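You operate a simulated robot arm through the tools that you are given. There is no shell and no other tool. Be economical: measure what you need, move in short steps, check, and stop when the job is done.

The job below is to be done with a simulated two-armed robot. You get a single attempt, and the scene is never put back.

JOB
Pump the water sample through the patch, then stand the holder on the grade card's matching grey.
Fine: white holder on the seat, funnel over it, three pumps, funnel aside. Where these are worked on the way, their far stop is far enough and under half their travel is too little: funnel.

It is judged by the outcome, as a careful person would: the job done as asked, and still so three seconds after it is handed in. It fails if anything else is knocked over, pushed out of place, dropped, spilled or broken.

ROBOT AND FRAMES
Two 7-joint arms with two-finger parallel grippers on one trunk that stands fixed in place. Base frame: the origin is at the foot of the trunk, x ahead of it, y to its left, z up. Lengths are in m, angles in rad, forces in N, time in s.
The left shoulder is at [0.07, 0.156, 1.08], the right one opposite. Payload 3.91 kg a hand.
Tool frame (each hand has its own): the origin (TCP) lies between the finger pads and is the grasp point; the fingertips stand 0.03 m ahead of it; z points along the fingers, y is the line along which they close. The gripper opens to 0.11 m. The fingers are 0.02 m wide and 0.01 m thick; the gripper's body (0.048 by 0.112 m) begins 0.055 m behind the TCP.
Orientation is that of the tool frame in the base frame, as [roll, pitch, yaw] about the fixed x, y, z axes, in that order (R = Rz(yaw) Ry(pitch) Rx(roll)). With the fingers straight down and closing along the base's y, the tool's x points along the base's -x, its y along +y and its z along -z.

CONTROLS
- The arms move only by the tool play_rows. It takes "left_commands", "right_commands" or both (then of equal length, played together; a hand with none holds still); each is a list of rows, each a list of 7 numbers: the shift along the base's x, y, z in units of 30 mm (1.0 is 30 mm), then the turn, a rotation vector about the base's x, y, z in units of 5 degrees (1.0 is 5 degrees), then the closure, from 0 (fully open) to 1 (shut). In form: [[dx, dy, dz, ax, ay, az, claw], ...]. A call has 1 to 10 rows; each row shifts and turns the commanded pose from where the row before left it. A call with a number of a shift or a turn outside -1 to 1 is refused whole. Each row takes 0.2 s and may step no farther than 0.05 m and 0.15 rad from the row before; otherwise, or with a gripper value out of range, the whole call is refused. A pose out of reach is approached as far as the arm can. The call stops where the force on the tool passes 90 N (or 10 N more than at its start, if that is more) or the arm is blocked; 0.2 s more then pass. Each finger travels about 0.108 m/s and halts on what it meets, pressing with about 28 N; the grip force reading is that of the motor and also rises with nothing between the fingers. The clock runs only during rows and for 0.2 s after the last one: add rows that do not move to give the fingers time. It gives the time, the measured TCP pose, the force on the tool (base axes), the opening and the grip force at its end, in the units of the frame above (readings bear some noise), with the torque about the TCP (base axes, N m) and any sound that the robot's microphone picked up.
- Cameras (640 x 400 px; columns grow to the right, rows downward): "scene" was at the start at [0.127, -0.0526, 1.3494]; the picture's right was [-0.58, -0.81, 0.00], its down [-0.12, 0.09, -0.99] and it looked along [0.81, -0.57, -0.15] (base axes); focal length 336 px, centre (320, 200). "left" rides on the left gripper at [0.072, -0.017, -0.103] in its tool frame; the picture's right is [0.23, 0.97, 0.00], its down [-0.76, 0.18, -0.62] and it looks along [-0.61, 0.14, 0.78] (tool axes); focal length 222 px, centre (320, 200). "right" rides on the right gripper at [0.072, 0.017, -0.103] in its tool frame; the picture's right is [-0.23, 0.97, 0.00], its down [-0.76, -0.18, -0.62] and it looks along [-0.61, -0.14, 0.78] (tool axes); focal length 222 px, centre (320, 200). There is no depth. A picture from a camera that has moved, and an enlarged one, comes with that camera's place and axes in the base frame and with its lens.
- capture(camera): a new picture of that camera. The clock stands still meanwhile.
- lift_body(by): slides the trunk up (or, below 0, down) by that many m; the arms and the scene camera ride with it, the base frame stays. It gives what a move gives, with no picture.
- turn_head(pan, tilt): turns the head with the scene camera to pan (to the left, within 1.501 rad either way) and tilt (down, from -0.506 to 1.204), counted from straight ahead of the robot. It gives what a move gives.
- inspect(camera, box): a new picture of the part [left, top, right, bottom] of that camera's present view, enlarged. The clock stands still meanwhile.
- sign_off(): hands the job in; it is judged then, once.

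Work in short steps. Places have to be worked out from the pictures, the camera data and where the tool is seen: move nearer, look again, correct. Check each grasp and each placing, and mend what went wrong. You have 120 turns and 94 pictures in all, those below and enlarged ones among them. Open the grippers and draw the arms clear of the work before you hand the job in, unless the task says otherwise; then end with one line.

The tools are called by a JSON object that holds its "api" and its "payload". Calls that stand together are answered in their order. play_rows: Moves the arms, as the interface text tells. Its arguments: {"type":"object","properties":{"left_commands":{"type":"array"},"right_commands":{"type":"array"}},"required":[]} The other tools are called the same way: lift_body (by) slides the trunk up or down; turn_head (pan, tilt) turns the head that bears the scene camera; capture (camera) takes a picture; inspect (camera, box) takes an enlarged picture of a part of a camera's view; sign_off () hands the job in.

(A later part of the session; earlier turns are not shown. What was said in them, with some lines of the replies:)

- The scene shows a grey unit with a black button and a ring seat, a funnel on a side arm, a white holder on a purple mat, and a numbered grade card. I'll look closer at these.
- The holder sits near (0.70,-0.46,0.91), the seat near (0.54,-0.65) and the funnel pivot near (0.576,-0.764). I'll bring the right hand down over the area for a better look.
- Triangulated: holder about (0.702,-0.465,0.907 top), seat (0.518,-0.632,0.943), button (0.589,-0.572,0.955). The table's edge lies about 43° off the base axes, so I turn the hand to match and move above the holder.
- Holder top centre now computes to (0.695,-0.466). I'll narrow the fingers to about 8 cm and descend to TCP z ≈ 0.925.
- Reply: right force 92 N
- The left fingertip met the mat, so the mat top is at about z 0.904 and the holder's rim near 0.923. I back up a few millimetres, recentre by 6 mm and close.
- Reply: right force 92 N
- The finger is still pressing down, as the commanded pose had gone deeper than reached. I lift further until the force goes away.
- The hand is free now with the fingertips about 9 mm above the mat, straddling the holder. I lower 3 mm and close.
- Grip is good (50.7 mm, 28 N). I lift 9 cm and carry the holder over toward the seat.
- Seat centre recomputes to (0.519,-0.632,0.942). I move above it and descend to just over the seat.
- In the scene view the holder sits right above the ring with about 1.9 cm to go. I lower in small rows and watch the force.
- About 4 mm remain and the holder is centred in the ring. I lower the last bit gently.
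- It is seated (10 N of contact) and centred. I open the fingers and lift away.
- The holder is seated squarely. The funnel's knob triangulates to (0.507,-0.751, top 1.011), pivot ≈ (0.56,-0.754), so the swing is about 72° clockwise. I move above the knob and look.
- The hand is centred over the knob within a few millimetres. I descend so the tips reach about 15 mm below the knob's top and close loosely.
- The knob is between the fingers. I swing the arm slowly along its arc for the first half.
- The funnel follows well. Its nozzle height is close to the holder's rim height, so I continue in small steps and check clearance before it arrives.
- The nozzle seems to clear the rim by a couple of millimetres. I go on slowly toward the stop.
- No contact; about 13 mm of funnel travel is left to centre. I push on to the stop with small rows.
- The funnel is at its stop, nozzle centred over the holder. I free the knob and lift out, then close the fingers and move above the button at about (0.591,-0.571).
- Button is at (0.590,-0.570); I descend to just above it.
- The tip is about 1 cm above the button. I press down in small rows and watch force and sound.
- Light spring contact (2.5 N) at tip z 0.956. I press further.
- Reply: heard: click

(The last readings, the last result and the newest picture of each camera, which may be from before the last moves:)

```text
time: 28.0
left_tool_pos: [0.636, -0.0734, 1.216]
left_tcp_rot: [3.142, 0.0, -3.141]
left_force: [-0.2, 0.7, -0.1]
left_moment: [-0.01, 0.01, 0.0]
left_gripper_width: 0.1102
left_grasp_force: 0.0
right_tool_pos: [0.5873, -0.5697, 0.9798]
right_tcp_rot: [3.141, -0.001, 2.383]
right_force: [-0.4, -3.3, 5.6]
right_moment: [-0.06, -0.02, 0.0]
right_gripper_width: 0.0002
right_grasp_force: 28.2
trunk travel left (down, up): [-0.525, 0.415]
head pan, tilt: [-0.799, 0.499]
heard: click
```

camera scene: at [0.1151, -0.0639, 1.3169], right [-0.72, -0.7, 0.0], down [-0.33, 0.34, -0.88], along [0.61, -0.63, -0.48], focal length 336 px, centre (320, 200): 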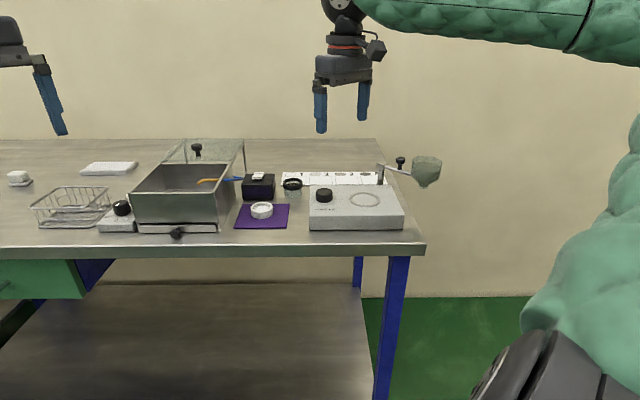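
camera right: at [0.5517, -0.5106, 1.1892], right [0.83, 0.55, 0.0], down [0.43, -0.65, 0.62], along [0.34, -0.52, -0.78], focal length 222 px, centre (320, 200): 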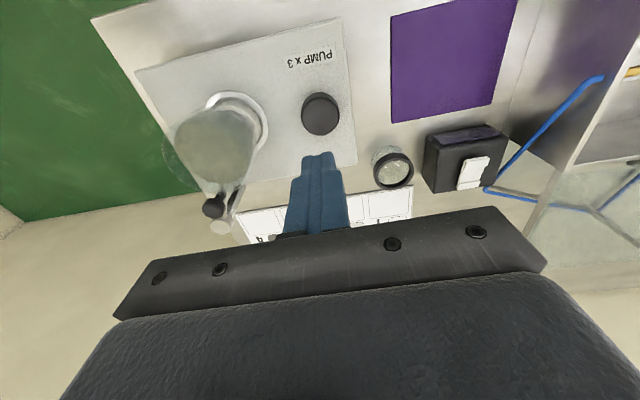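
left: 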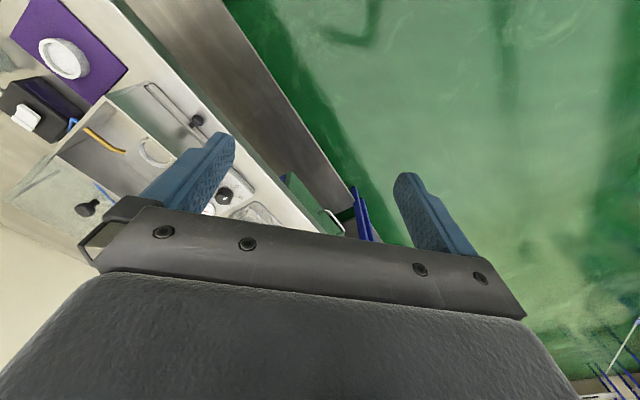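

A click: pump one. I release fully and press again to the same depth.

{"api": "play_rows", "payload": {"right_commands": [[0, 0, 0.3, 0, 0, 0, 1], [0, 0, 0.3, 0, 0, 0, 1], [0, 0, 0, 0, 0, 0, 1], [0, 0, 0, 0, 0, 0, 1]]}}

{"api": "inspect", "payload": {"camera": "scene", "box": [290, 120, 410, 220]}}

```text
time: 29.0
left_tool_pos: [0.6357, -0.0732, 1.2159]
left_tcp_rot: [-3.142, 0.001, -3.141]
left_force: [0.3, -0.4, 0.6]
left_moment: [0.02, 0.0, -0.02]
left_gripper_width: 0.1101
left_grasp_force: 0.1
right_tool_pos: [0.5884, -0.5688, 0.9979]
right_tcp_rot: [-3.141, 0.001, 2.383]
right_force: [-0.2, 0.3, -0.5]
right_moment: [-0.01, 0.01, 0.0]
right_gripper_width: 0.0
right_grasp_force: 28.4
trunk travel left (down, up): [-0.525, 0.415]
head pan, tilt: [-0.799, 0.499]
```

```text
4.00 times, centred on (350, 170) of scene
camera zoom: at [0.115, -0.0639, 1.3168], right [-0.72, -0.7, 0.0], down [-0.33, 0.34, -0.88], along [0.61, -0.63, -0.48], focal length 1346 px, centre (200, 320)
```

zoom: 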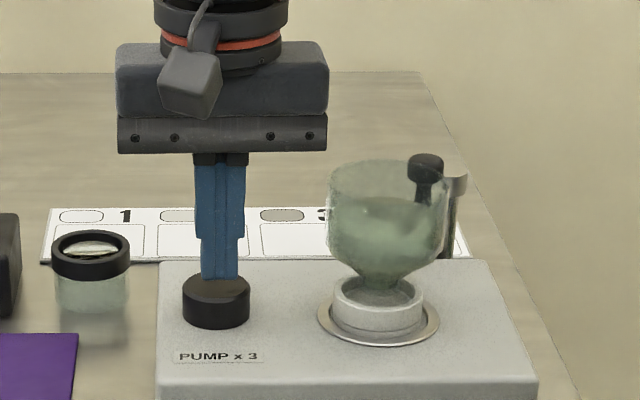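

The water level in the funnel dropped by about a third, so pump one counted. Second press.

{"api": "play_rows", "payload": {"right_commands": [[0, 0, -0.25, 0, 0, 0, 1], [0, 0, -0.25, 0, 0, 0, 1], [0, 0, -0.12, 0, 0, 0, 1], [0, 0, 0, 0, 0, 0, 1]]}}

```text
time: 30.0
left_tool_pos: [0.6367, -0.0727, 1.2158]
left_tcp_rot: [-3.141, 0.0, -3.14]
left_force: [0.3, -0.6, -0.7]
left_moment: [-0.04, -0.02, -0.01]
left_gripper_width: 0.1096
left_grasp_force: 0.0
right_tool_pos: [0.5875, -0.5693, 0.9793]
right_tcp_rot: [-3.141, 0.0, 2.384]
right_force: [2.6, 1.4, 5.2]
right_moment: [0.05, -0.08, -0.01]
right_gripper_width: 0.0
right_grasp_force: 27.5
trunk travel left (down, up): [-0.525, 0.415]
head pan, tilt: [-0.799, 0.499]
heard: click
```

Second click heard. I release fully and look at the level before the third.

{"api": "play_rows", "payload": {"right_commands": [[0, 0, 0.3, 0, 0, 0, 1], [0, 0, 0.32, 0, 0, 0, 1], [0, 0, 0, 0, 0, 0, 1], [0, 0, 0, 0, 0, 0, 1]]}}

{"api": "inspect", "payload": {"camera": "scene", "box": [290, 120, 410, 220]}}

```text
time: 31.0
left_tool_pos: [0.6363, -0.0748, 1.2159]
left_tcp_rot: [3.141, -0.001, 3.141]
left_force: [-0.3, -0.2, -0.1]
left_moment: [-0.01, 0.0, 0.0]
left_gripper_width: 0.1098
left_grasp_force: 0.1
right_tool_pos: [0.5877, -0.569, 0.9977]
right_tcp_rot: [3.141, 0.001, 2.382]
right_force: [-0.3, -0.3, 0.1]
right_moment: [-0.02, 0.0, -0.02]
right_gripper_width: 0.0
right_grasp_force: 27.8
trunk travel left (down, up): [-0.525, 0.415]
head pan, tilt: [-0.799, 0.499]
```

```text
4.00 times, centred on (350, 170) of scene
camera zoom: at [0.115, -0.0639, 1.3168], right [-0.72, -0.7, 0.0], down [-0.33, 0.34, -0.88], along [0.61, -0.63, -0.48], focal length 1346 px, centre (200, 320)
```

zoom: 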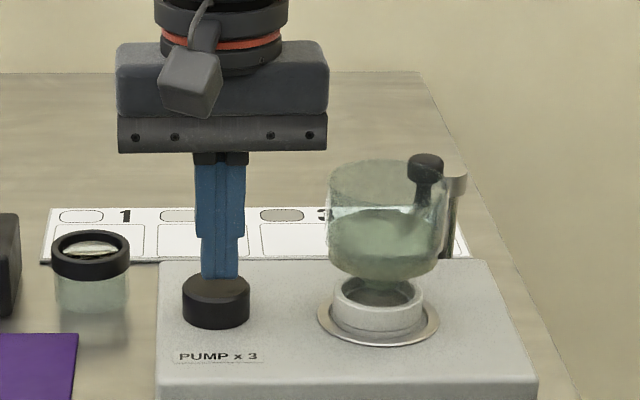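

The level dropped again. Third and last press, then release.

{"api": "play_rows", "payload": {"right_commands": [[0, 0, -0.25, 0, 0, 0, 1], [0, 0, -0.25, 0, 0, 0, 1], [0, 0, -0.12, 0, 0, 0, 1], [0, 0, 0, 0, 0, 0, 1]]}}

```text
time: 32.0
left_tool_pos: [0.636, -0.0731, 1.216]
left_tcp_rot: [3.141, 0.0, -3.14]
left_force: [-0.4, 0.0, -0.3]
left_moment: [0.0, 0.01, 0.03]
left_gripper_width: 0.1099
left_grasp_force: 0.0
right_tool_pos: [0.587, -0.5698, 0.9787]
right_tcp_rot: [3.14, 0.0, 2.383]
right_force: [3.4, -0.3, 5.3]
right_moment: [0.0, -0.1, -0.02]
right_gripper_width: 0.0
right_grasp_force: 27.7
trunk travel left (down, up): [-0.525, 0.415]
head pan, tilt: [-0.799, 0.499]
heard: click
```

Third click. I rise, open partly and return above the knob.

{"api": "play_rows", "payload": {"right_commands": [[0, 0, 0.6, 0, 0, 0, 1], [0, 0, 1, 0, 0, 0, 1], [0, 0, 1, 0, 0, 0, 1], [0, 0, 0.7, 0, 0, 0, 0.8], [-0.3, -0.9, 0, 0, 0, 0, 0.55], [-0.3, -0.9, 0, 0, 0, 0, 0.55], [-0.3, -0.9, 0, 0, 0, 0, 0.55], [-0.3, -0.9, 0, 0, 0, 0, 0.55], [-0.25, -0.8, 0, 0, 0, 0, 0.55], [0, 0, 0, 0, 0, 0, 0.55]]}}

{"api": "inspect", "payload": {"camera": "scene", "box": [320, 110, 440, 210]}}

{"api": "capture", "payload": {"camera": "right"}}

```text
time: 34.2
left_tool_pos: [0.6374, -0.0744, 1.2164]
left_tcp_rot: [3.141, 0.0, -3.14]
left_force: [-0.2, 0.6, -0.3]
left_moment: [-0.01, 0.01, 0.0]
left_gripper_width: 0.11
left_grasp_force: 0.0
right_tool_pos: [0.5444, -0.7016, 1.0785]
right_tcp_rot: [3.141, 0.001, 2.384]
right_force: [0.0, -0.7, 0.2]
right_moment: [-0.02, -0.03, 0.02]
right_gripper_width: 0.0495
right_grasp_force: 0.2
trunk travel left (down, up): [-0.525, 0.415]
head pan, tilt: [-0.799, 0.499]
```

```text
4.00 times, centred on (380, 160) of scene
camera zoom: at [0.1154, -0.0639, 1.3168], right [-0.72, -0.7, 0.0], down [-0.33, 0.34, -0.88], along [0.61, -0.63, -0.48], focal length 1346 px, centre (80, 360)
```

zoom: 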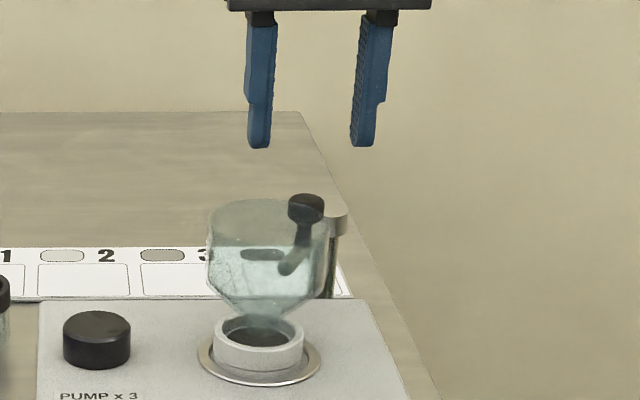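

```text
54 pictures are left
camera right: at [0.5029, -0.6401, 1.1817], right [0.83, 0.55, 0.0], down [0.43, -0.65, 0.62], along [0.34, -0.52, -0.78], focal length 222 px, centre (320, 200)
```

right: 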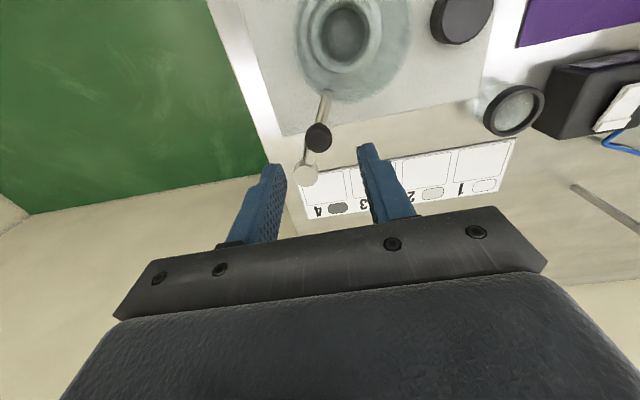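

The funnel is empty and the patch has turned dark grey. The knob is again centred under the hand; I descend and close loosely.

{"api": "play_rows", "payload": {"right_commands": [[0, 0, -0.9, 0, 0, 0, 0.55], [0, 0, -0.7, 0, 0, 0, 0.55], [0, 0, -0.15, 0, 0, 0, 0.55], [0, 0, 0, 0, 0, 0, 0.75], [0, 0, 0, 0, 0, 0, 0.76], [-0.08, -0.04, 0, 0, 0, 0, 0.76], [-0.1, -0.04, 0, 0, 0, 0, 0.76], [-0.1, -0.05, 0, 0, 0, 0, 0.76], [-0.1, -0.06, 0, 0, 0, 0, 0.76], [-0.1, -0.07, 0, 0, 0, 0, 0.76]]}}

{"api": "inspect", "payload": {"camera": "scene", "box": [320, 110, 440, 210]}}

{"api": "capture", "payload": {"camera": "right"}}

```text
time: 36.4
left_tool_pos: [0.6363, -0.0745, 1.2161]
left_tcp_rot: [-3.142, 0.001, -3.141]
left_force: [-0.2, -0.5, -1.2]
left_moment: [0.01, -0.01, 0.04]
left_gripper_width: 0.1101
left_grasp_force: 0.0
right_tool_pos: [0.531, -0.7088, 1.0255]
right_tcp_rot: [3.141, 0.0, 2.381]
right_force: [-0.8, -0.4, 0.6]
right_moment: [-0.01, -0.01, 0.0]
right_gripper_width: 0.0266
right_grasp_force: 0.2
trunk travel left (down, up): [-0.525, 0.415]
head pan, tilt: [-0.799, 0.499]
```

```text
4.00 times, centred on (380, 160) of scene
camera zoom: at [0.1149, -0.0639, 1.3168], right [-0.72, -0.7, 0.0], down [-0.33, 0.34, -0.88], along [0.61, -0.63, -0.48], focal length 1346 px, centre (80, 360)
```

zoom: 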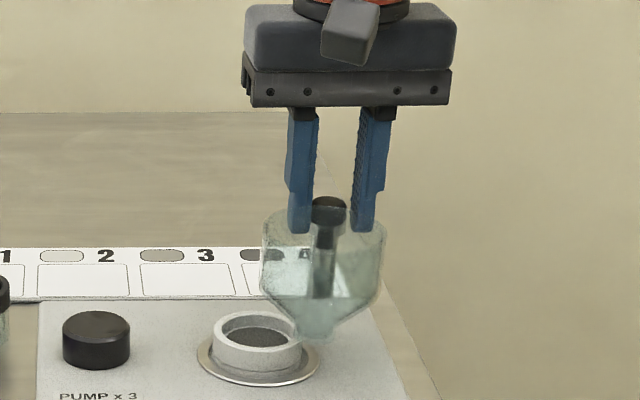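

```text
52 pictures are left
camera right: at [0.4892, -0.6489, 1.1289], right [0.83, 0.55, 0.0], down [0.43, -0.65, 0.62], along [0.34, -0.52, -0.78], focal length 222 px, centre (320, 200)
```

right: 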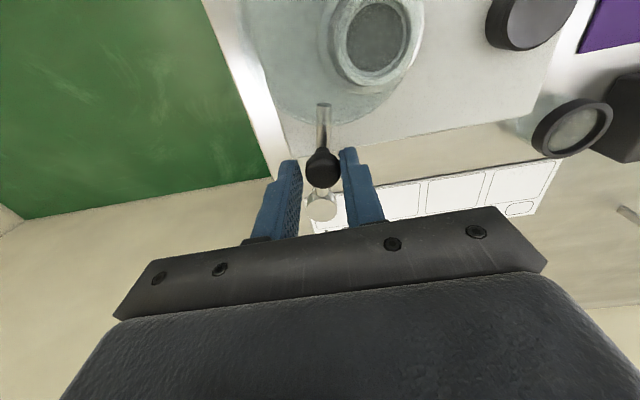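

Returning works. I continue the arc back to the funnel's parked side.

{"api": "play_rows", "payload": {"right_commands": [[-0.155, -0.115, 0, 0, 0, 0, 0.76], [-0.145, -0.131, 0, 0, 0, 0, 0.76], [-0.13, -0.145, 0, 0, 0, 0, 0.76], [-0.11, -0.16, 0, 0, 0, 0, 0.76], [-0.09, -0.17, 0, 0, 0, 0, 0.76], [-0.075, -0.18, 0, 0, 0, 0, 0.76], [-0.05, -0.185, 0, 0, 0, 0, 0.76], [-0.03, -0.19, 0, 0, 0, 0, 0.76], [-0.01, -0.1, 0, 0, 0, 0, 0.76], [0, 0, 0, 0, 0, 0, 0.76]]}}

{"api": "inspect", "payload": {"camera": "scene", "box": [340, 110, 460, 210]}}

{"api": "capture", "payload": {"camera": "right"}}

```text
time: 38.6
left_tool_pos: [0.6365, -0.0733, 1.2154]
left_tcp_rot: [3.14, 0.001, 3.141]
left_force: [0.4, -0.6, -0.8]
left_moment: [-0.02, -0.02, 0.0]
left_gripper_width: 0.1101
left_grasp_force: 0.2
right_tool_pos: [0.506, -0.7525, 1.0259]
right_tcp_rot: [3.141, 0.0, 2.384]
right_force: [1.0, 0.7, -0.4]
right_moment: [0.03, -0.03, -0.04]
right_gripper_width: 0.0267
right_grasp_force: 0.5
trunk travel left (down, up): [-0.525, 0.415]
head pan, tilt: [-0.799, 0.499]
```

```text
4.00 times, centred on (400, 160) of scene
camera zoom: at [0.115, -0.064, 1.3168], right [-0.72, -0.7, 0.0], down [-0.33, 0.34, -0.88], along [0.61, -0.63, -0.48], focal length 1346 px, centre (0, 360)
```

zoom: 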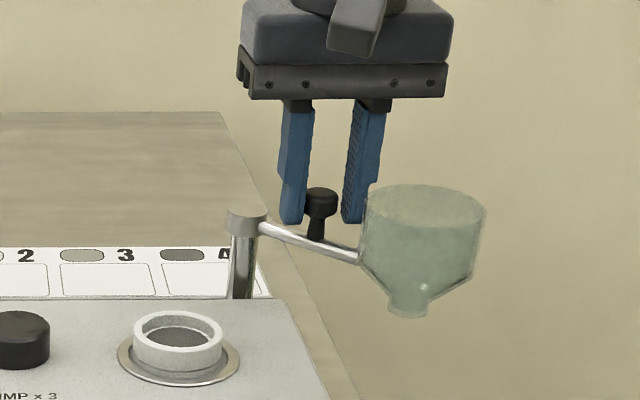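

```text
50 pictures are left
camera right: at [0.4651, -0.6903, 1.1291], right [0.83, 0.55, 0.0], down [0.43, -0.65, 0.62], along [0.34, -0.52, -0.78], focal length 222 px, centre (320, 200)
```

right: 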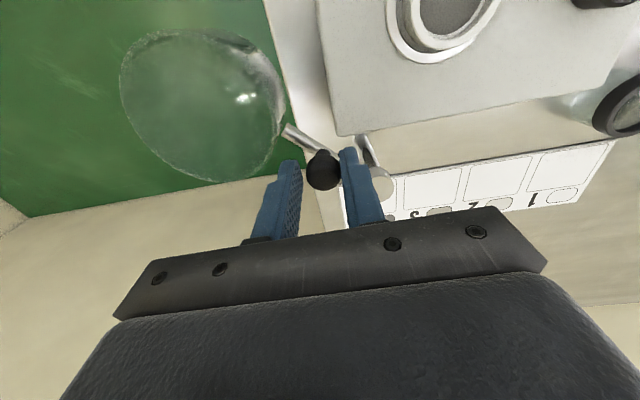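

The funnel is within a degree of where it was parked. I nudge it a little further to find the stop.

{"api": "play_rows", "payload": {"right_commands": [[0, -0.1, 0, 0, 0, 0, 0.76], [0.01, -0.08, 0, 0, 0, 0, 0.76], [0, 0, 0, 0, 0, 0, 0.76]]}}

{"api": "inspect", "payload": {"camera": "scene", "box": [340, 110, 460, 210]}}

```text
time: 39.4
left_tool_pos: [0.6358, -0.0728, 1.215]
left_tcp_rot: [-3.141, 0.001, 3.14]
left_force: [0.4, 0.1, 0.2]
left_moment: [-0.01, 0.02, 0.0]
left_gripper_width: 0.11
left_grasp_force: 0.0
right_tool_pos: [0.5063, -0.7551, 1.0262]
right_tcp_rot: [3.142, -0.001, 2.385]
right_force: [2.4, 5.3, -1.1]
right_moment: [0.1, -0.04, 0.02]
right_gripper_width: 0.0293
right_grasp_force: 3.0
trunk travel left (down, up): [-0.525, 0.415]
head pan, tilt: [-0.799, 0.499]
```

```text
4.00 times, centred on (400, 160) of scene
camera zoom: at [0.1152, -0.0635, 1.3168], right [-0.72, -0.7, 0.0], down [-0.33, 0.34, -0.88], along [0.61, -0.63, -0.48], focal length 1346 px, centre (0, 360)
```

zoom: 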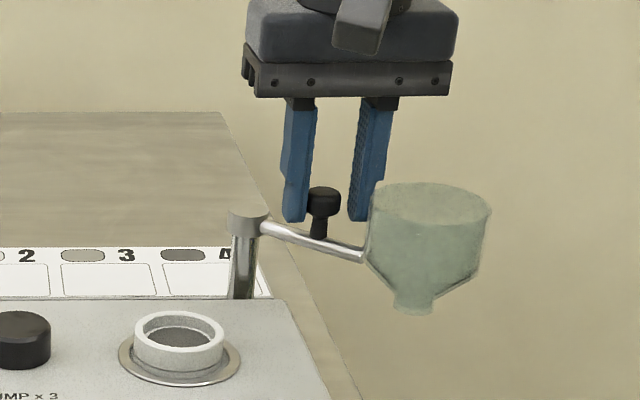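

It's at the stop (5.8 N, same place as at the start). I release, lift, and move back above the holder for a look at the patch and card.

{"api": "play_rows", "payload": {"right_commands": [[0.05, 0.07, 0, 0, 0, 0, 0.65], [0, 0, 0, 0, 0, 0, 0.55], [0, 0, 0.5, 0, 0, 0, 0.55], [0, 0, 1, 0, 0, 0, 0.55], [0, 0, 0.3, 0, 0, 0, 0.5], [0.1, 0.98, 0, 0, 0, 0, 0.4], [0.1, 0.98, 0, 0, 0, 0, 0.25], [0.1, 0.98, 0, 0, 0, 0, 0.25], [0.1, 0.98, 0, 0, 0, 0, 0.25], [0, 0, 0, 0, 0, 0, 0.25]]}}

{"api": "capture", "payload": {"camera": "right"}}

{"api": "inspect", "payload": {"camera": "scene", "box": [270, 155, 410, 235]}}

```text
time: 41.6
left_tool_pos: [0.6362, -0.0741, 1.2153]
left_tcp_rot: [-3.14, -0.001, -3.141]
left_force: [-1.2, 0.4, 0.1]
left_moment: [0.0, 0.02, 0.0]
left_gripper_width: 0.1097
left_grasp_force: 0.1
right_tool_pos: [0.5177, -0.637, 1.0814]
right_tcp_rot: [-3.141, -0.001, 2.382]
right_force: [0.0, -0.1, -0.3]
right_moment: [-0.01, 0.0, -0.03]
right_gripper_width: 0.0826
right_grasp_force: 0.1
trunk travel left (down, up): [-0.525, 0.415]
head pan, tilt: [-0.799, 0.499]
```

```text
48 pictures are left
camera right: at [0.4771, -0.5748, 1.1855], right [0.83, 0.55, 0.0], down [0.43, -0.65, 0.62], along [0.34, -0.52, -0.78], focal length 222 px, centre (320, 200)
```

right: 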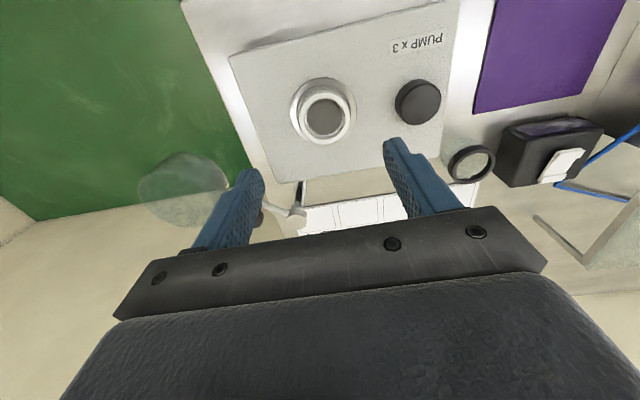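

```text
4.57 times, centred on (340, 195) of scene
camera zoom: at [0.1146, -0.0642, 1.3168], right [-0.72, -0.7, 0.0], down [-0.33, 0.34, -0.88], along [0.61, -0.63, -0.48], focal length 1538 px, centre (229, 223)
```

zoom: 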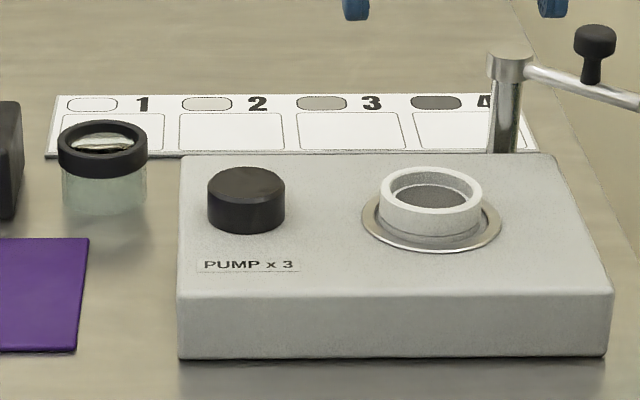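

The patch looks close to grade 4; I enlarge both to compare the greys carefully.

{"api": "inspect", "payload": {"camera": "scene", "box": [330, 168, 390, 208]}}

{"api": "inspect", "payload": {"camera": "right", "box": [280, 70, 370, 150]}}

```text
10.00 times, centred on (360, 188) of scene
camera zoom: at [0.1146, -0.0642, 1.3168], right [-0.72, -0.7, 0.0], down [-0.33, 0.34, -0.88], along [0.61, -0.63, -0.48], focal length 3365 px, centre (-80, 320)
```

zoom: 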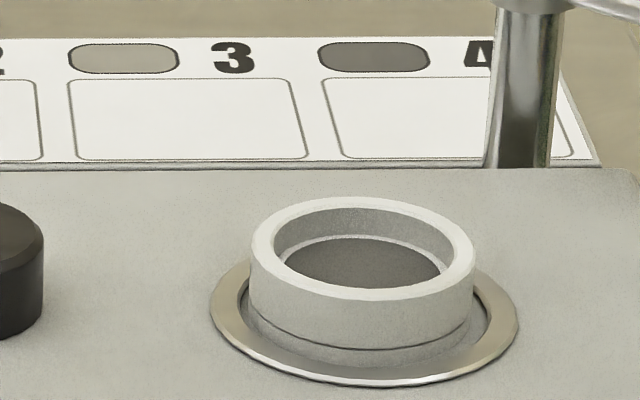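

```text
5.00 times, centred on (325, 110) of right
camera zoom: at [0.4771, -0.5748, 1.1855], right [0.83, 0.55, 0.0], down [0.43, -0.65, 0.62], along [0.34, -0.52, -0.78], focal length 1111 px, centre (295, 650)
```

zoom: 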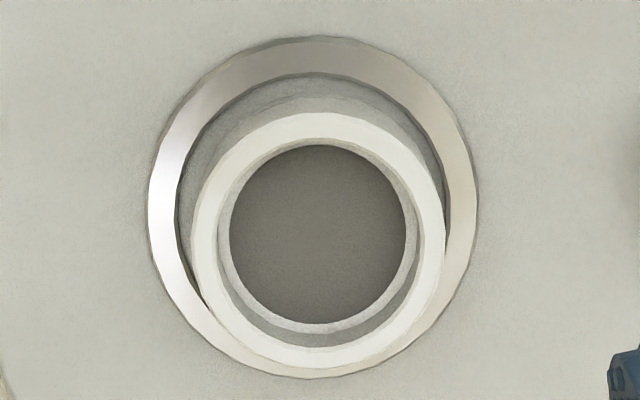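

The patch matches grade 4 (3 is far lighter). I descend to re-grasp the holder with the same pose as when I placed it.

{"api": "play_rows", "payload": {"right_commands": [[0.11, 0.09, -0.9, 0, 0, 0, 0.25], [0, 0, -0.9, 0, 0, 0, 0.25], [0, 0, -0.9, 0, 0, 0, 0.25], [0, 0, -0.75, 0, 0, 0, 0.25], [0, 0, 0, 0, 0, 0, 0.25], [0, 0, 0, 0, 0, 0, 0.6], [0, 0, 0, 0, 0, 0, 0.6], [0, 0, 0, 0, 0, 0, 0.6]]}}

{"api": "inspect", "payload": {"camera": "scene", "box": [310, 150, 430, 240]}}

```text
time: 43.4
left_tool_pos: [0.6364, -0.0731, 1.2149]
left_tcp_rot: [-3.14, 0.0, 3.142]
left_force: [0.2, 0.2, 0.2]
left_moment: [0.01, 0.02, 0.0]
left_gripper_width: 0.1099
left_grasp_force: 0.1
right_tool_pos: [0.5254, -0.6359, 0.9757]
right_tcp_rot: [3.141, -0.001, 2.384]
right_force: [0.3, -0.3, -0.3]
right_moment: [0.01, 0.0, 0.04]
right_gripper_width: 0.0504
right_grasp_force: 28.3
trunk travel left (down, up): [-0.525, 0.415]
head pan, tilt: [-0.799, 0.499]
```

```text
4.44 times, centred on (370, 195) of scene
camera zoom: at [0.115, -0.064, 1.3168], right [-0.72, -0.7, 0.0], down [-0.33, 0.34, -0.88], along [0.61, -0.63, -0.48], focal length 1496 px, centre (98, 222)
```

zoom: 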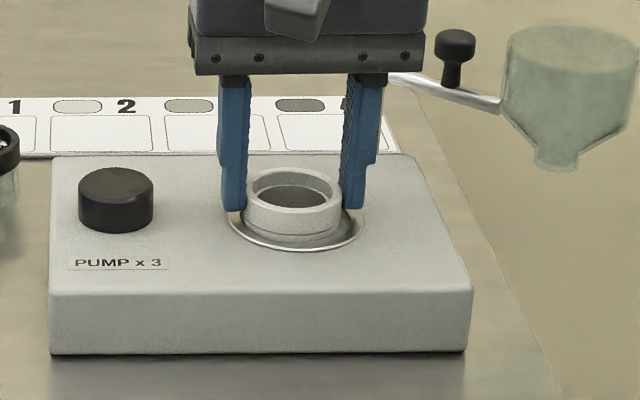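

Re-grasped (50.4 mm). I lift clear of the post and knob and carry the holder toward cell 4, estimated at (0.617,-0.801).

{"api": "play_rows", "payload": {"right_commands": [[0, 0, 0.5, 0, 0, 0, 0.6], [0, 0, 1, 0, 0, 0, 0.6], [0, 0, 1, 0, 0, 0, 0.6], [0, 0, 0.8, 0, 0, 0, 0.6], [0.6, -0.8, 0, 0, 0, 0, 0.6], [0.6, -0.8, 0, 0, 0, 0, 0.6], [0.6, -0.8, 0, 0, 0, 0, 0.6], [0.5, -0.9, 0, 0, 0, 0, 0.6], [0.4, -0.9, 0, 0, 0, 0, 0.6], [0, 0, 0, 0, 0, 0, 0.6]]}}

{"api": "capture", "payload": {"camera": "right"}}

{"api": "inspect", "payload": {"camera": "scene", "box": [310, 110, 430, 210]}}

```text
time: 45.6
left_tool_pos: [0.6353, -0.074, 1.2154]
left_tcp_rot: [3.141, 0.001, -3.141]
left_force: [0.0, -0.7, -0.3]
left_moment: [-0.02, -0.01, -0.03]
left_gripper_width: 0.1102
left_grasp_force: 0.2
right_tool_pos: [0.6028, -0.7598, 1.0739]
right_tcp_rot: [3.141, 0.0, 2.38]
right_force: [0.4, 0.0, 0.7]
right_moment: [-0.01, -0.03, -0.04]
right_gripper_width: 0.0506
right_grasp_force: 27.9
trunk travel left (down, up): [-0.525, 0.415]
head pan, tilt: [-0.799, 0.499]
```

```text
43 pictures are left
camera right: at [0.562, -0.6972, 1.178], right [0.83, 0.55, 0.0], down [0.43, -0.65, 0.62], along [0.34, -0.52, -0.78], focal length 222 px, centre (320, 200)
```

right: 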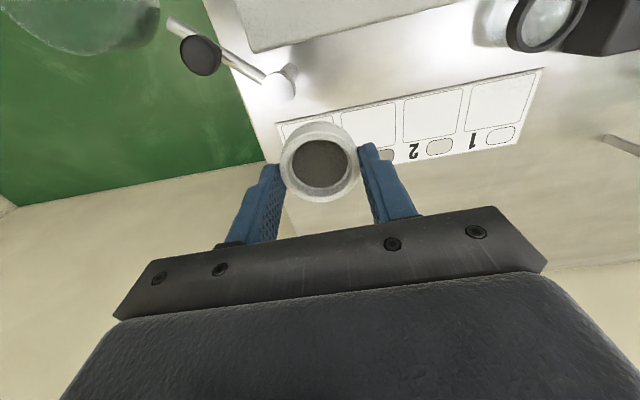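

```text
4.00 times, centred on (370, 160) of scene
camera zoom: at [0.1148, -0.0639, 1.3168], right [-0.72, -0.7, 0.0], down [-0.33, 0.34, -0.88], along [0.61, -0.63, -0.48], focal length 1346 px, centre (120, 360)
```

zoom: 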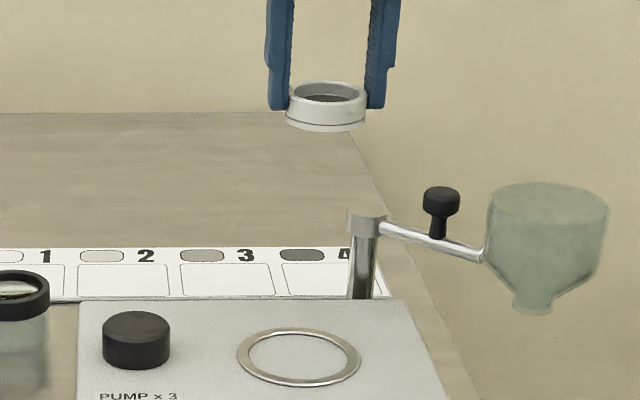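

I need cell 4's place more precisely; I enlarge the card in the hand camera's view.

{"api": "inspect", "payload": {"camera": "right", "box": [260, 50, 560, 200]}}

```text
2.13 times, centred on (410, 125) of right
camera zoom: at [0.562, -0.6972, 1.178], right [0.83, 0.55, 0.0], down [0.43, -0.65, 0.62], along [0.34, -0.52, -0.78], focal length 474 px, centre (128, 360)
```

zoom: 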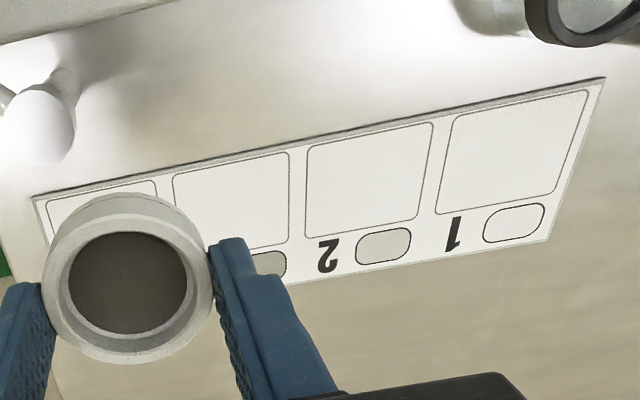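

Cell 4's centre works out at (0.6165,-0.804), and the holder sits a little camera-side of the TCP. I move over it and descend to about 1.5 cm above the card for a check.

{"api": "play_rows", "payload": {"right_commands": [[0.32, -0.83, 0, 0, 0, 0, 0.6], [0.32, -0.83, 0, 0, 0, 0, 0.6], [0, 0, -1, 0, 0, 0, 0.6], [0, 0, -1, 0, 0, 0, 0.6], [0, 0, -1, 0, 0, 0, 0.6], [0, 0, -0.9, 0, 0, 0, 0.6], [0, 0, 0, 0, 0, 0, 0.6]]}}

{"api": "capture", "payload": {"camera": "right"}}

{"api": "inspect", "payload": {"camera": "scene", "box": [310, 140, 420, 210]}}

```text
time: 47.2
left_tool_pos: [0.6365, -0.0737, 1.2163]
left_tcp_rot: [3.141, 0.001, -3.141]
left_force: [-0.1, -0.7, -0.4]
left_moment: [-0.02, -0.02, 0.0]
left_gripper_width: 0.1101
left_grasp_force: 0.0
right_tool_pos: [0.6241, -0.8083, 0.9585]
right_tcp_rot: [3.142, -0.001, 2.381]
right_force: [0.1, 0.3, 0.1]
right_moment: [0.02, -0.03, 0.01]
right_gripper_width: 0.0508
right_grasp_force: 28.6
trunk travel left (down, up): [-0.525, 0.415]
head pan, tilt: [-0.799, 0.499]
```

```text
40 pictures are left
camera right: at [0.5822, -0.747, 1.0626], right [0.83, 0.55, 0.0], down [0.43, -0.65, 0.62], along [0.34, -0.52, -0.78], focal length 222 px, centre (320, 200)
```

right: 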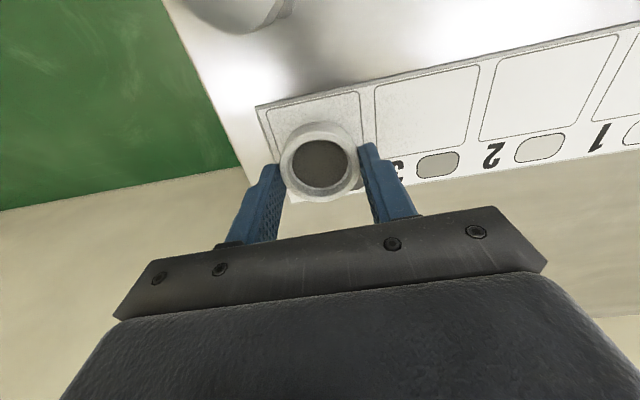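

```text
5.71 times, centred on (365, 175) of scene
camera zoom: at [0.115, -0.0636, 1.3169], right [-0.72, -0.7, 0.0], down [-0.33, 0.34, -0.88], along [0.61, -0.63, -0.48], focal length 1923 px, centre (63, 343)
```

zoom: 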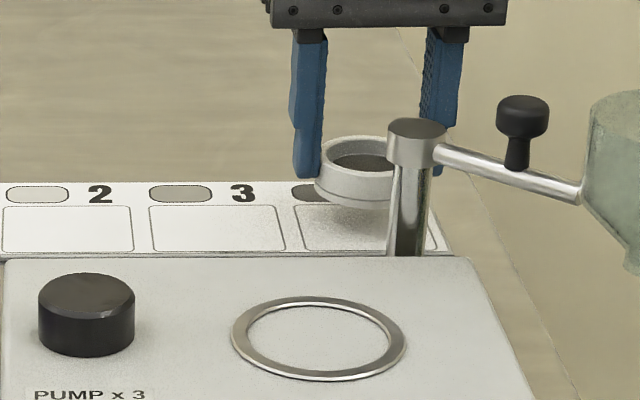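

Hand camera puts the holder at (0.618,-0.802) over the cell centre (0.617,-0.803). I lower another 12 mm and check again before contact.

{"api": "play_rows", "payload": {"right_commands": [[0, 0, -0.3, 0, 0, 0, 0.6], [0, 0, -0.1, 0, 0, 0, 0.6], [0, 0, 0, 0, 0, 0, 0.6]]}}

{"api": "inspect", "payload": {"camera": "right", "box": [220, 70, 420, 220]}}

{"api": "inspect", "payload": {"camera": "scene", "box": [340, 150, 400, 190]}}

```text
time: 48.0
left_tool_pos: [0.6372, -0.0735, 1.2155]
left_tcp_rot: [3.141, 0.0, 3.141]
left_force: [0.2, 0.3, 0.3]
left_moment: [0.0, -0.05, 0.01]
left_gripper_width: 0.1102
left_grasp_force: 0.1
right_tool_pos: [0.6243, -0.8093, 0.9463]
right_tcp_rot: [-3.139, 0.0, 2.382]
right_force: [0.5, 0.3, -0.2]
right_moment: [0.0, 0.02, 0.0]
right_gripper_width: 0.0505
right_grasp_force: 28.1
trunk travel left (down, up): [-0.525, 0.415]
head pan, tilt: [-0.799, 0.499]
```

```text
2.67 times, centred on (320, 145) of right
camera zoom: at [0.5821, -0.7476, 1.0496], right [0.83, 0.55, 0.0], down [0.43, -0.65, 0.62], along [0.34, -0.52, -0.78], focal length 592 px, centre (320, 347)
```

zoom: 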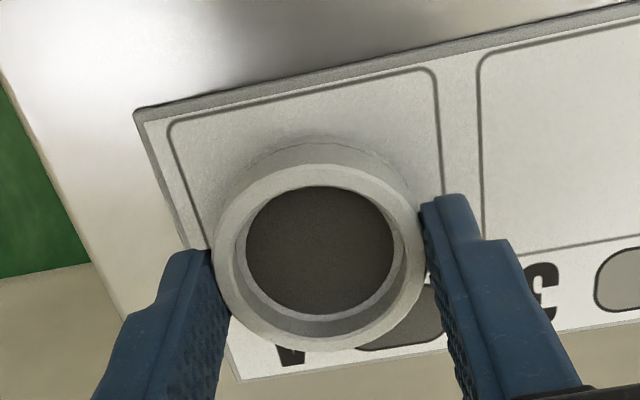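

```text
10.00 times, centred on (370, 170) of scene
camera zoom: at [0.1152, -0.0641, 1.3168], right [-0.72, -0.7, 0.0], down [-0.33, 0.34, -0.88], along [0.61, -0.63, -0.48], focal length 3365 px, centre (-180, 500)
```

zoom: 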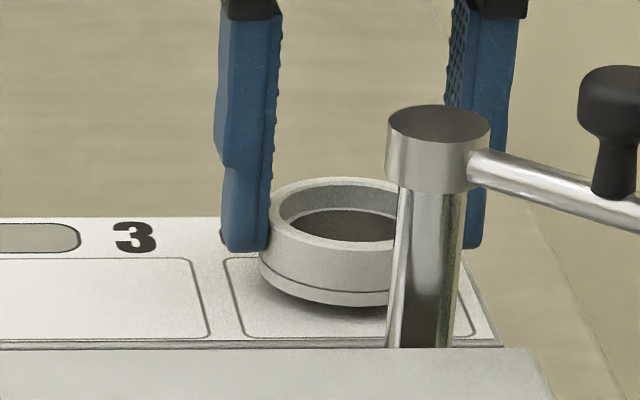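

The holder is about 6 mm too far toward the swatch. I shift it back toward the cell's centre and lower to contact.

{"api": "play_rows", "payload": {"right_commands": [[-0.14, 0.14, 0, 0, 0, 0, 0.6], [0, 0, -0.1, 0, 0, 0, 0.6], [0, 0, 0, 0, 0, 0, 0.6]]}}

{"api": "inspect", "payload": {"camera": "scene", "box": [340, 150, 400, 190]}}

{"api": "inspect", "payload": {"camera": "right", "box": [220, 70, 420, 220]}}

```text
time: 48.8
left_tool_pos: [0.6359, -0.073, 1.2161]
left_tcp_rot: [-3.142, 0.001, -3.14]
left_force: [0.6, 0.3, 0.5]
left_moment: [-0.03, 0.0, -0.05]
left_gripper_width: 0.11
left_grasp_force: 0.1
right_tool_pos: [0.6185, -0.8053, 0.9418]
right_tcp_rot: [3.142, 0.0, 2.382]
right_force: [1.0, 0.3, -0.9]
right_moment: [0.03, -0.04, 0.01]
right_gripper_width: 0.0502
right_grasp_force: 28.2
trunk travel left (down, up): [-0.525, 0.415]
head pan, tilt: [-0.799, 0.499]
```

```text
10.00 times, centred on (370, 170) of scene
camera zoom: at [0.1149, -0.0641, 1.3168], right [-0.72, -0.7, 0.0], down [-0.33, 0.34, -0.88], along [0.61, -0.63, -0.48], focal length 3365 px, centre (-180, 500)
```

zoom: 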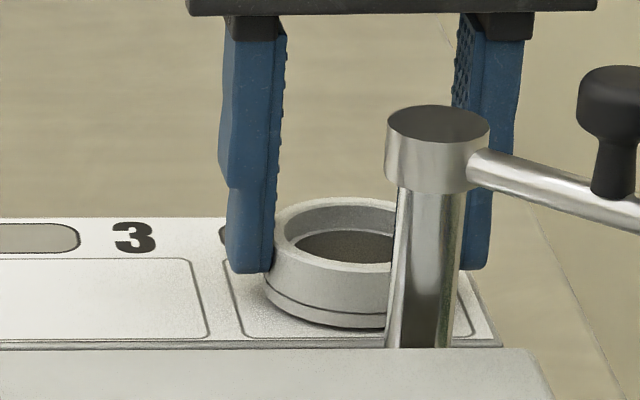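

```text
2.67 times, centred on (320, 145) of right
camera zoom: at [0.5771, -0.7439, 1.0459], right [0.83, 0.55, 0.0], down [0.43, -0.65, 0.62], along [0.34, -0.52, -0.78], focal length 592 px, centre (320, 347)
```

zoom: 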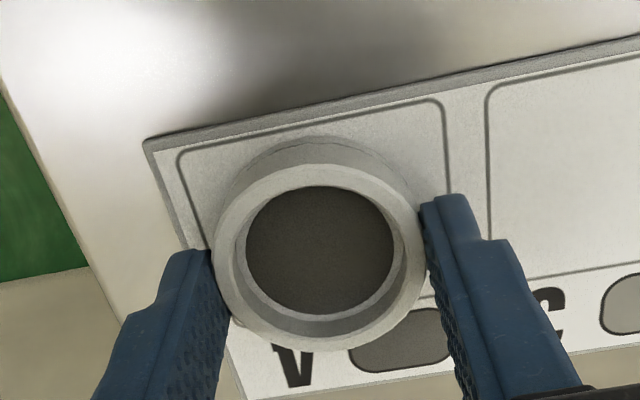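

Alignment now looks centred in the box. I lower the last couple of millimetres to contact.

{"api": "play_rows", "payload": {"right_commands": [[0, 0, -0.07, 0, 0, 0, 0.6], [0, 0, -0.05, 0, 0, 0, 0.6], [0, 0, 0, 0, 0, 0, 0.6]]}}

{"api": "inspect", "payload": {"camera": "scene", "box": [340, 150, 400, 190]}}

```text
time: 49.6
left_tool_pos: [0.6364, -0.0717, 1.2167]
left_tcp_rot: [-3.139, 0.0, 3.141]
left_force: [-0.3, -0.7, 0.8]
left_moment: [0.0, -0.03, -0.01]
left_gripper_width: 0.1098
left_grasp_force: 0.0
right_tool_pos: [0.6187, -0.8055, 0.9399]
right_tcp_rot: [-3.141, 0.002, 2.382]
right_force: [1.0, -1.5, 7.0]
right_moment: [-0.05, 0.07, 0.02]
right_gripper_width: 0.0505
right_grasp_force: 27.8
trunk travel left (down, up): [-0.525, 0.415]
head pan, tilt: [-0.799, 0.499]
```

```text
10.00 times, centred on (370, 170) of scene
camera zoom: at [0.1148, -0.0636, 1.317], right [-0.72, -0.7, 0.0], down [-0.33, 0.34, -0.88], along [0.61, -0.63, -0.48], focal length 3365 px, centre (-180, 500)
```

zoom: 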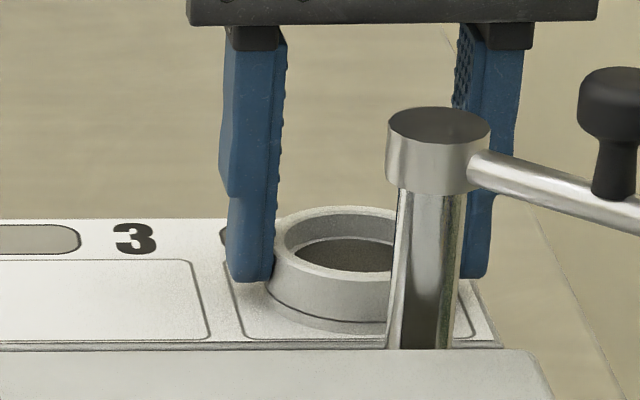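

It stands on the card (7 N). I open and lift straight up.

{"api": "play_rows", "payload": {"right_commands": [[0, 0, 0.05, 0, 0, 0, 0.45], [0, 0, 0, 0, 0, 0, 0.25], [0, 0, 0.3, 0, 0, 0, 0.25], [0, 0, 0.9, 0, 0, 0, 0.25], [0, 0, 1, 0, 0, 0, 0.25], [0, 0, 1, 0, 0, 0, 0.25], [0, 0, 1, 0, 0, 0, 0.25], [0, 0, 0, 0, 0, 0, 0.1]]}}

{"api": "capture", "payload": {"camera": "right"}}

{"api": "inspect", "payload": {"camera": "scene", "box": [250, 130, 450, 240]}}

```text
time: 51.4
left_tool_pos: [0.6361, -0.0743, 1.2145]
left_tcp_rot: [3.141, -0.001, 3.141]
left_force: [-0.6, -0.8, -0.1]
left_moment: [-0.01, -0.01, 0.0]
left_gripper_width: 0.1099
left_grasp_force: 0.0
right_tool_pos: [0.6194, -0.8079, 1.0653]
right_tcp_rot: [-3.141, -0.001, 2.382]
right_force: [0.8, -0.1, 0.2]
right_moment: [0.0, 0.01, -0.02]
right_gripper_width: 0.0991
right_grasp_force: 0.1
trunk travel left (down, up): [-0.525, 0.415]
head pan, tilt: [-0.799, 0.499]
```

```text
33 pictures are left
camera right: at [0.5783, -0.7466, 1.1695], right [0.83, 0.55, 0.0], down [0.43, -0.65, 0.62], along [0.34, -0.52, -0.78], focal length 222 px, centre (320, 200)
```

right: 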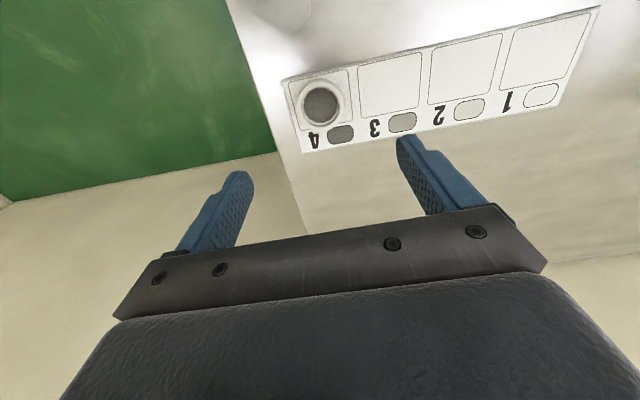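

```text
3.20 times, centred on (350, 185) of scene
camera zoom: at [0.1153, -0.0646, 1.3167], right [-0.72, -0.7, 0.0], down [-0.33, 0.34, -0.88], along [0.61, -0.63, -0.48], focal length 1077 px, centre (224, 248)
```

zoom: 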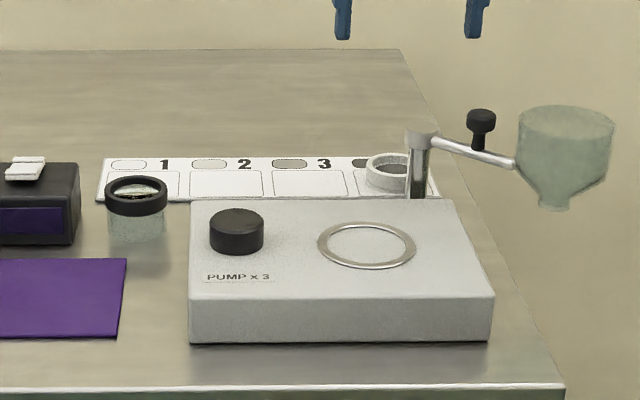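

Holder stands in cell 4. I enlarge to check centring and the grey match.

{"api": "inspect", "payload": {"camera": "right", "box": [275, 50, 435, 160]}}

```text
3.64 times, centred on (355, 105) of right
camera zoom: at [0.5783, -0.7466, 1.1695], right [0.83, 0.55, 0.0], down [0.43, -0.65, 0.62], along [0.34, -0.52, -0.78], focal length 808 px, centre (193, 546)
```

zoom: 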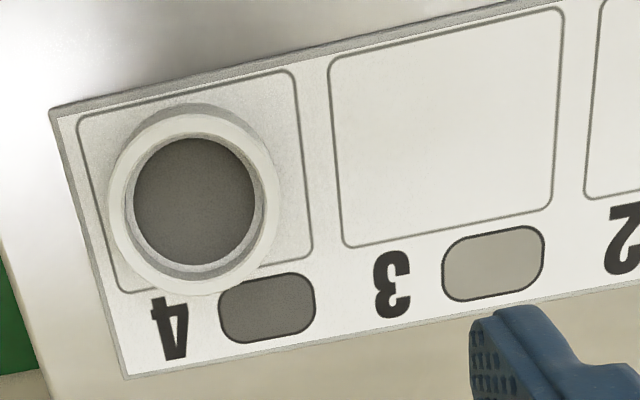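

The patch matches swatch 4 and the holder stands inside the box. I open the gripper fully and draw the right arm up and back, clear of the work.

{"api": "play_rows", "payload": {"right_commands": [[0, 0, 1, 0, 0, 0, 0], [0, 0, 1, 0, 0, 0, 0], [0, 0, 1, 0, 0, 0, 0], [0, 0, 1, 0, 0, 0, 0], [-0.8, 0.8, 0.5, 0, 0, 0, 0], [-0.8, 0.8, 0.5, 0, 0, 0, 0], [-0.8, 0.8, 0.5, 0, 0, 0, 0], [-0.8, 0.8, 0.5, 0, 0, 0, 0], [-0.8, 0.8, 0.5, 0, 0, 0, 0], [0, 0, 0, 0, 0, 0, 0]]}}

{"api": "capture", "payload": {"camera": "scene"}}

```text
time: 53.6
left_tool_pos: [0.6376, -0.0745, 1.2152]
left_tcp_rot: [3.14, -0.003, 3.141]
left_force: [-0.1, 0.1, -0.4]
left_moment: [-0.02, -0.04, 0.01]
left_gripper_width: 0.1101
left_grasp_force: 0.0
right_tool_pos: [0.502, -0.6834, 1.2624]
right_tcp_rot: [-3.141, -0.002, 2.383]
right_force: [0.5, 0.7, 0.0]
right_moment: [0.0, -0.02, -0.03]
right_gripper_width: 0.1102
right_grasp_force: 0.0
trunk travel left (down, up): [-0.525, 0.415]
head pan, tilt: [-0.799, 0.499]
```

```text
30 pictures are left
camera scene: at [0.1157, -0.0648, 1.3166], right [-0.72, -0.7, 0.0], down [-0.33, 0.34, -0.88], along [0.61, -0.63, -0.48], focal length 336 px, centre (320, 200)
```

scene: 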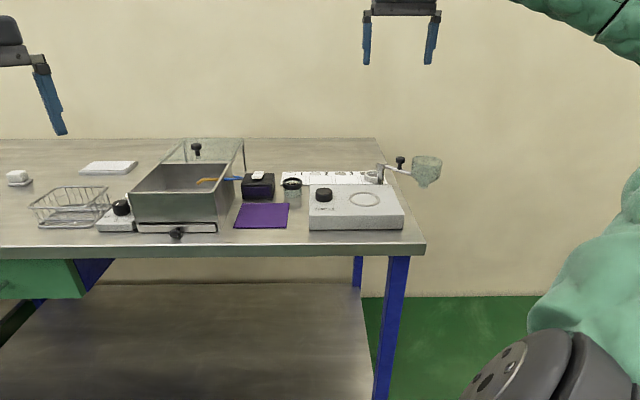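

Everything is in place: the funnel is aside, the holder stands on grade 4, nothing else has moved and both arms are clear. I hand the job in.

{"api": "sign_off", "payload": {}}

```text
The job is handed in.
```

The sample was pumped through the patch with three clicks, the empty funnel is back at its side stop, and the holder stands in the grade card's box 4, the grey that matches the patch.
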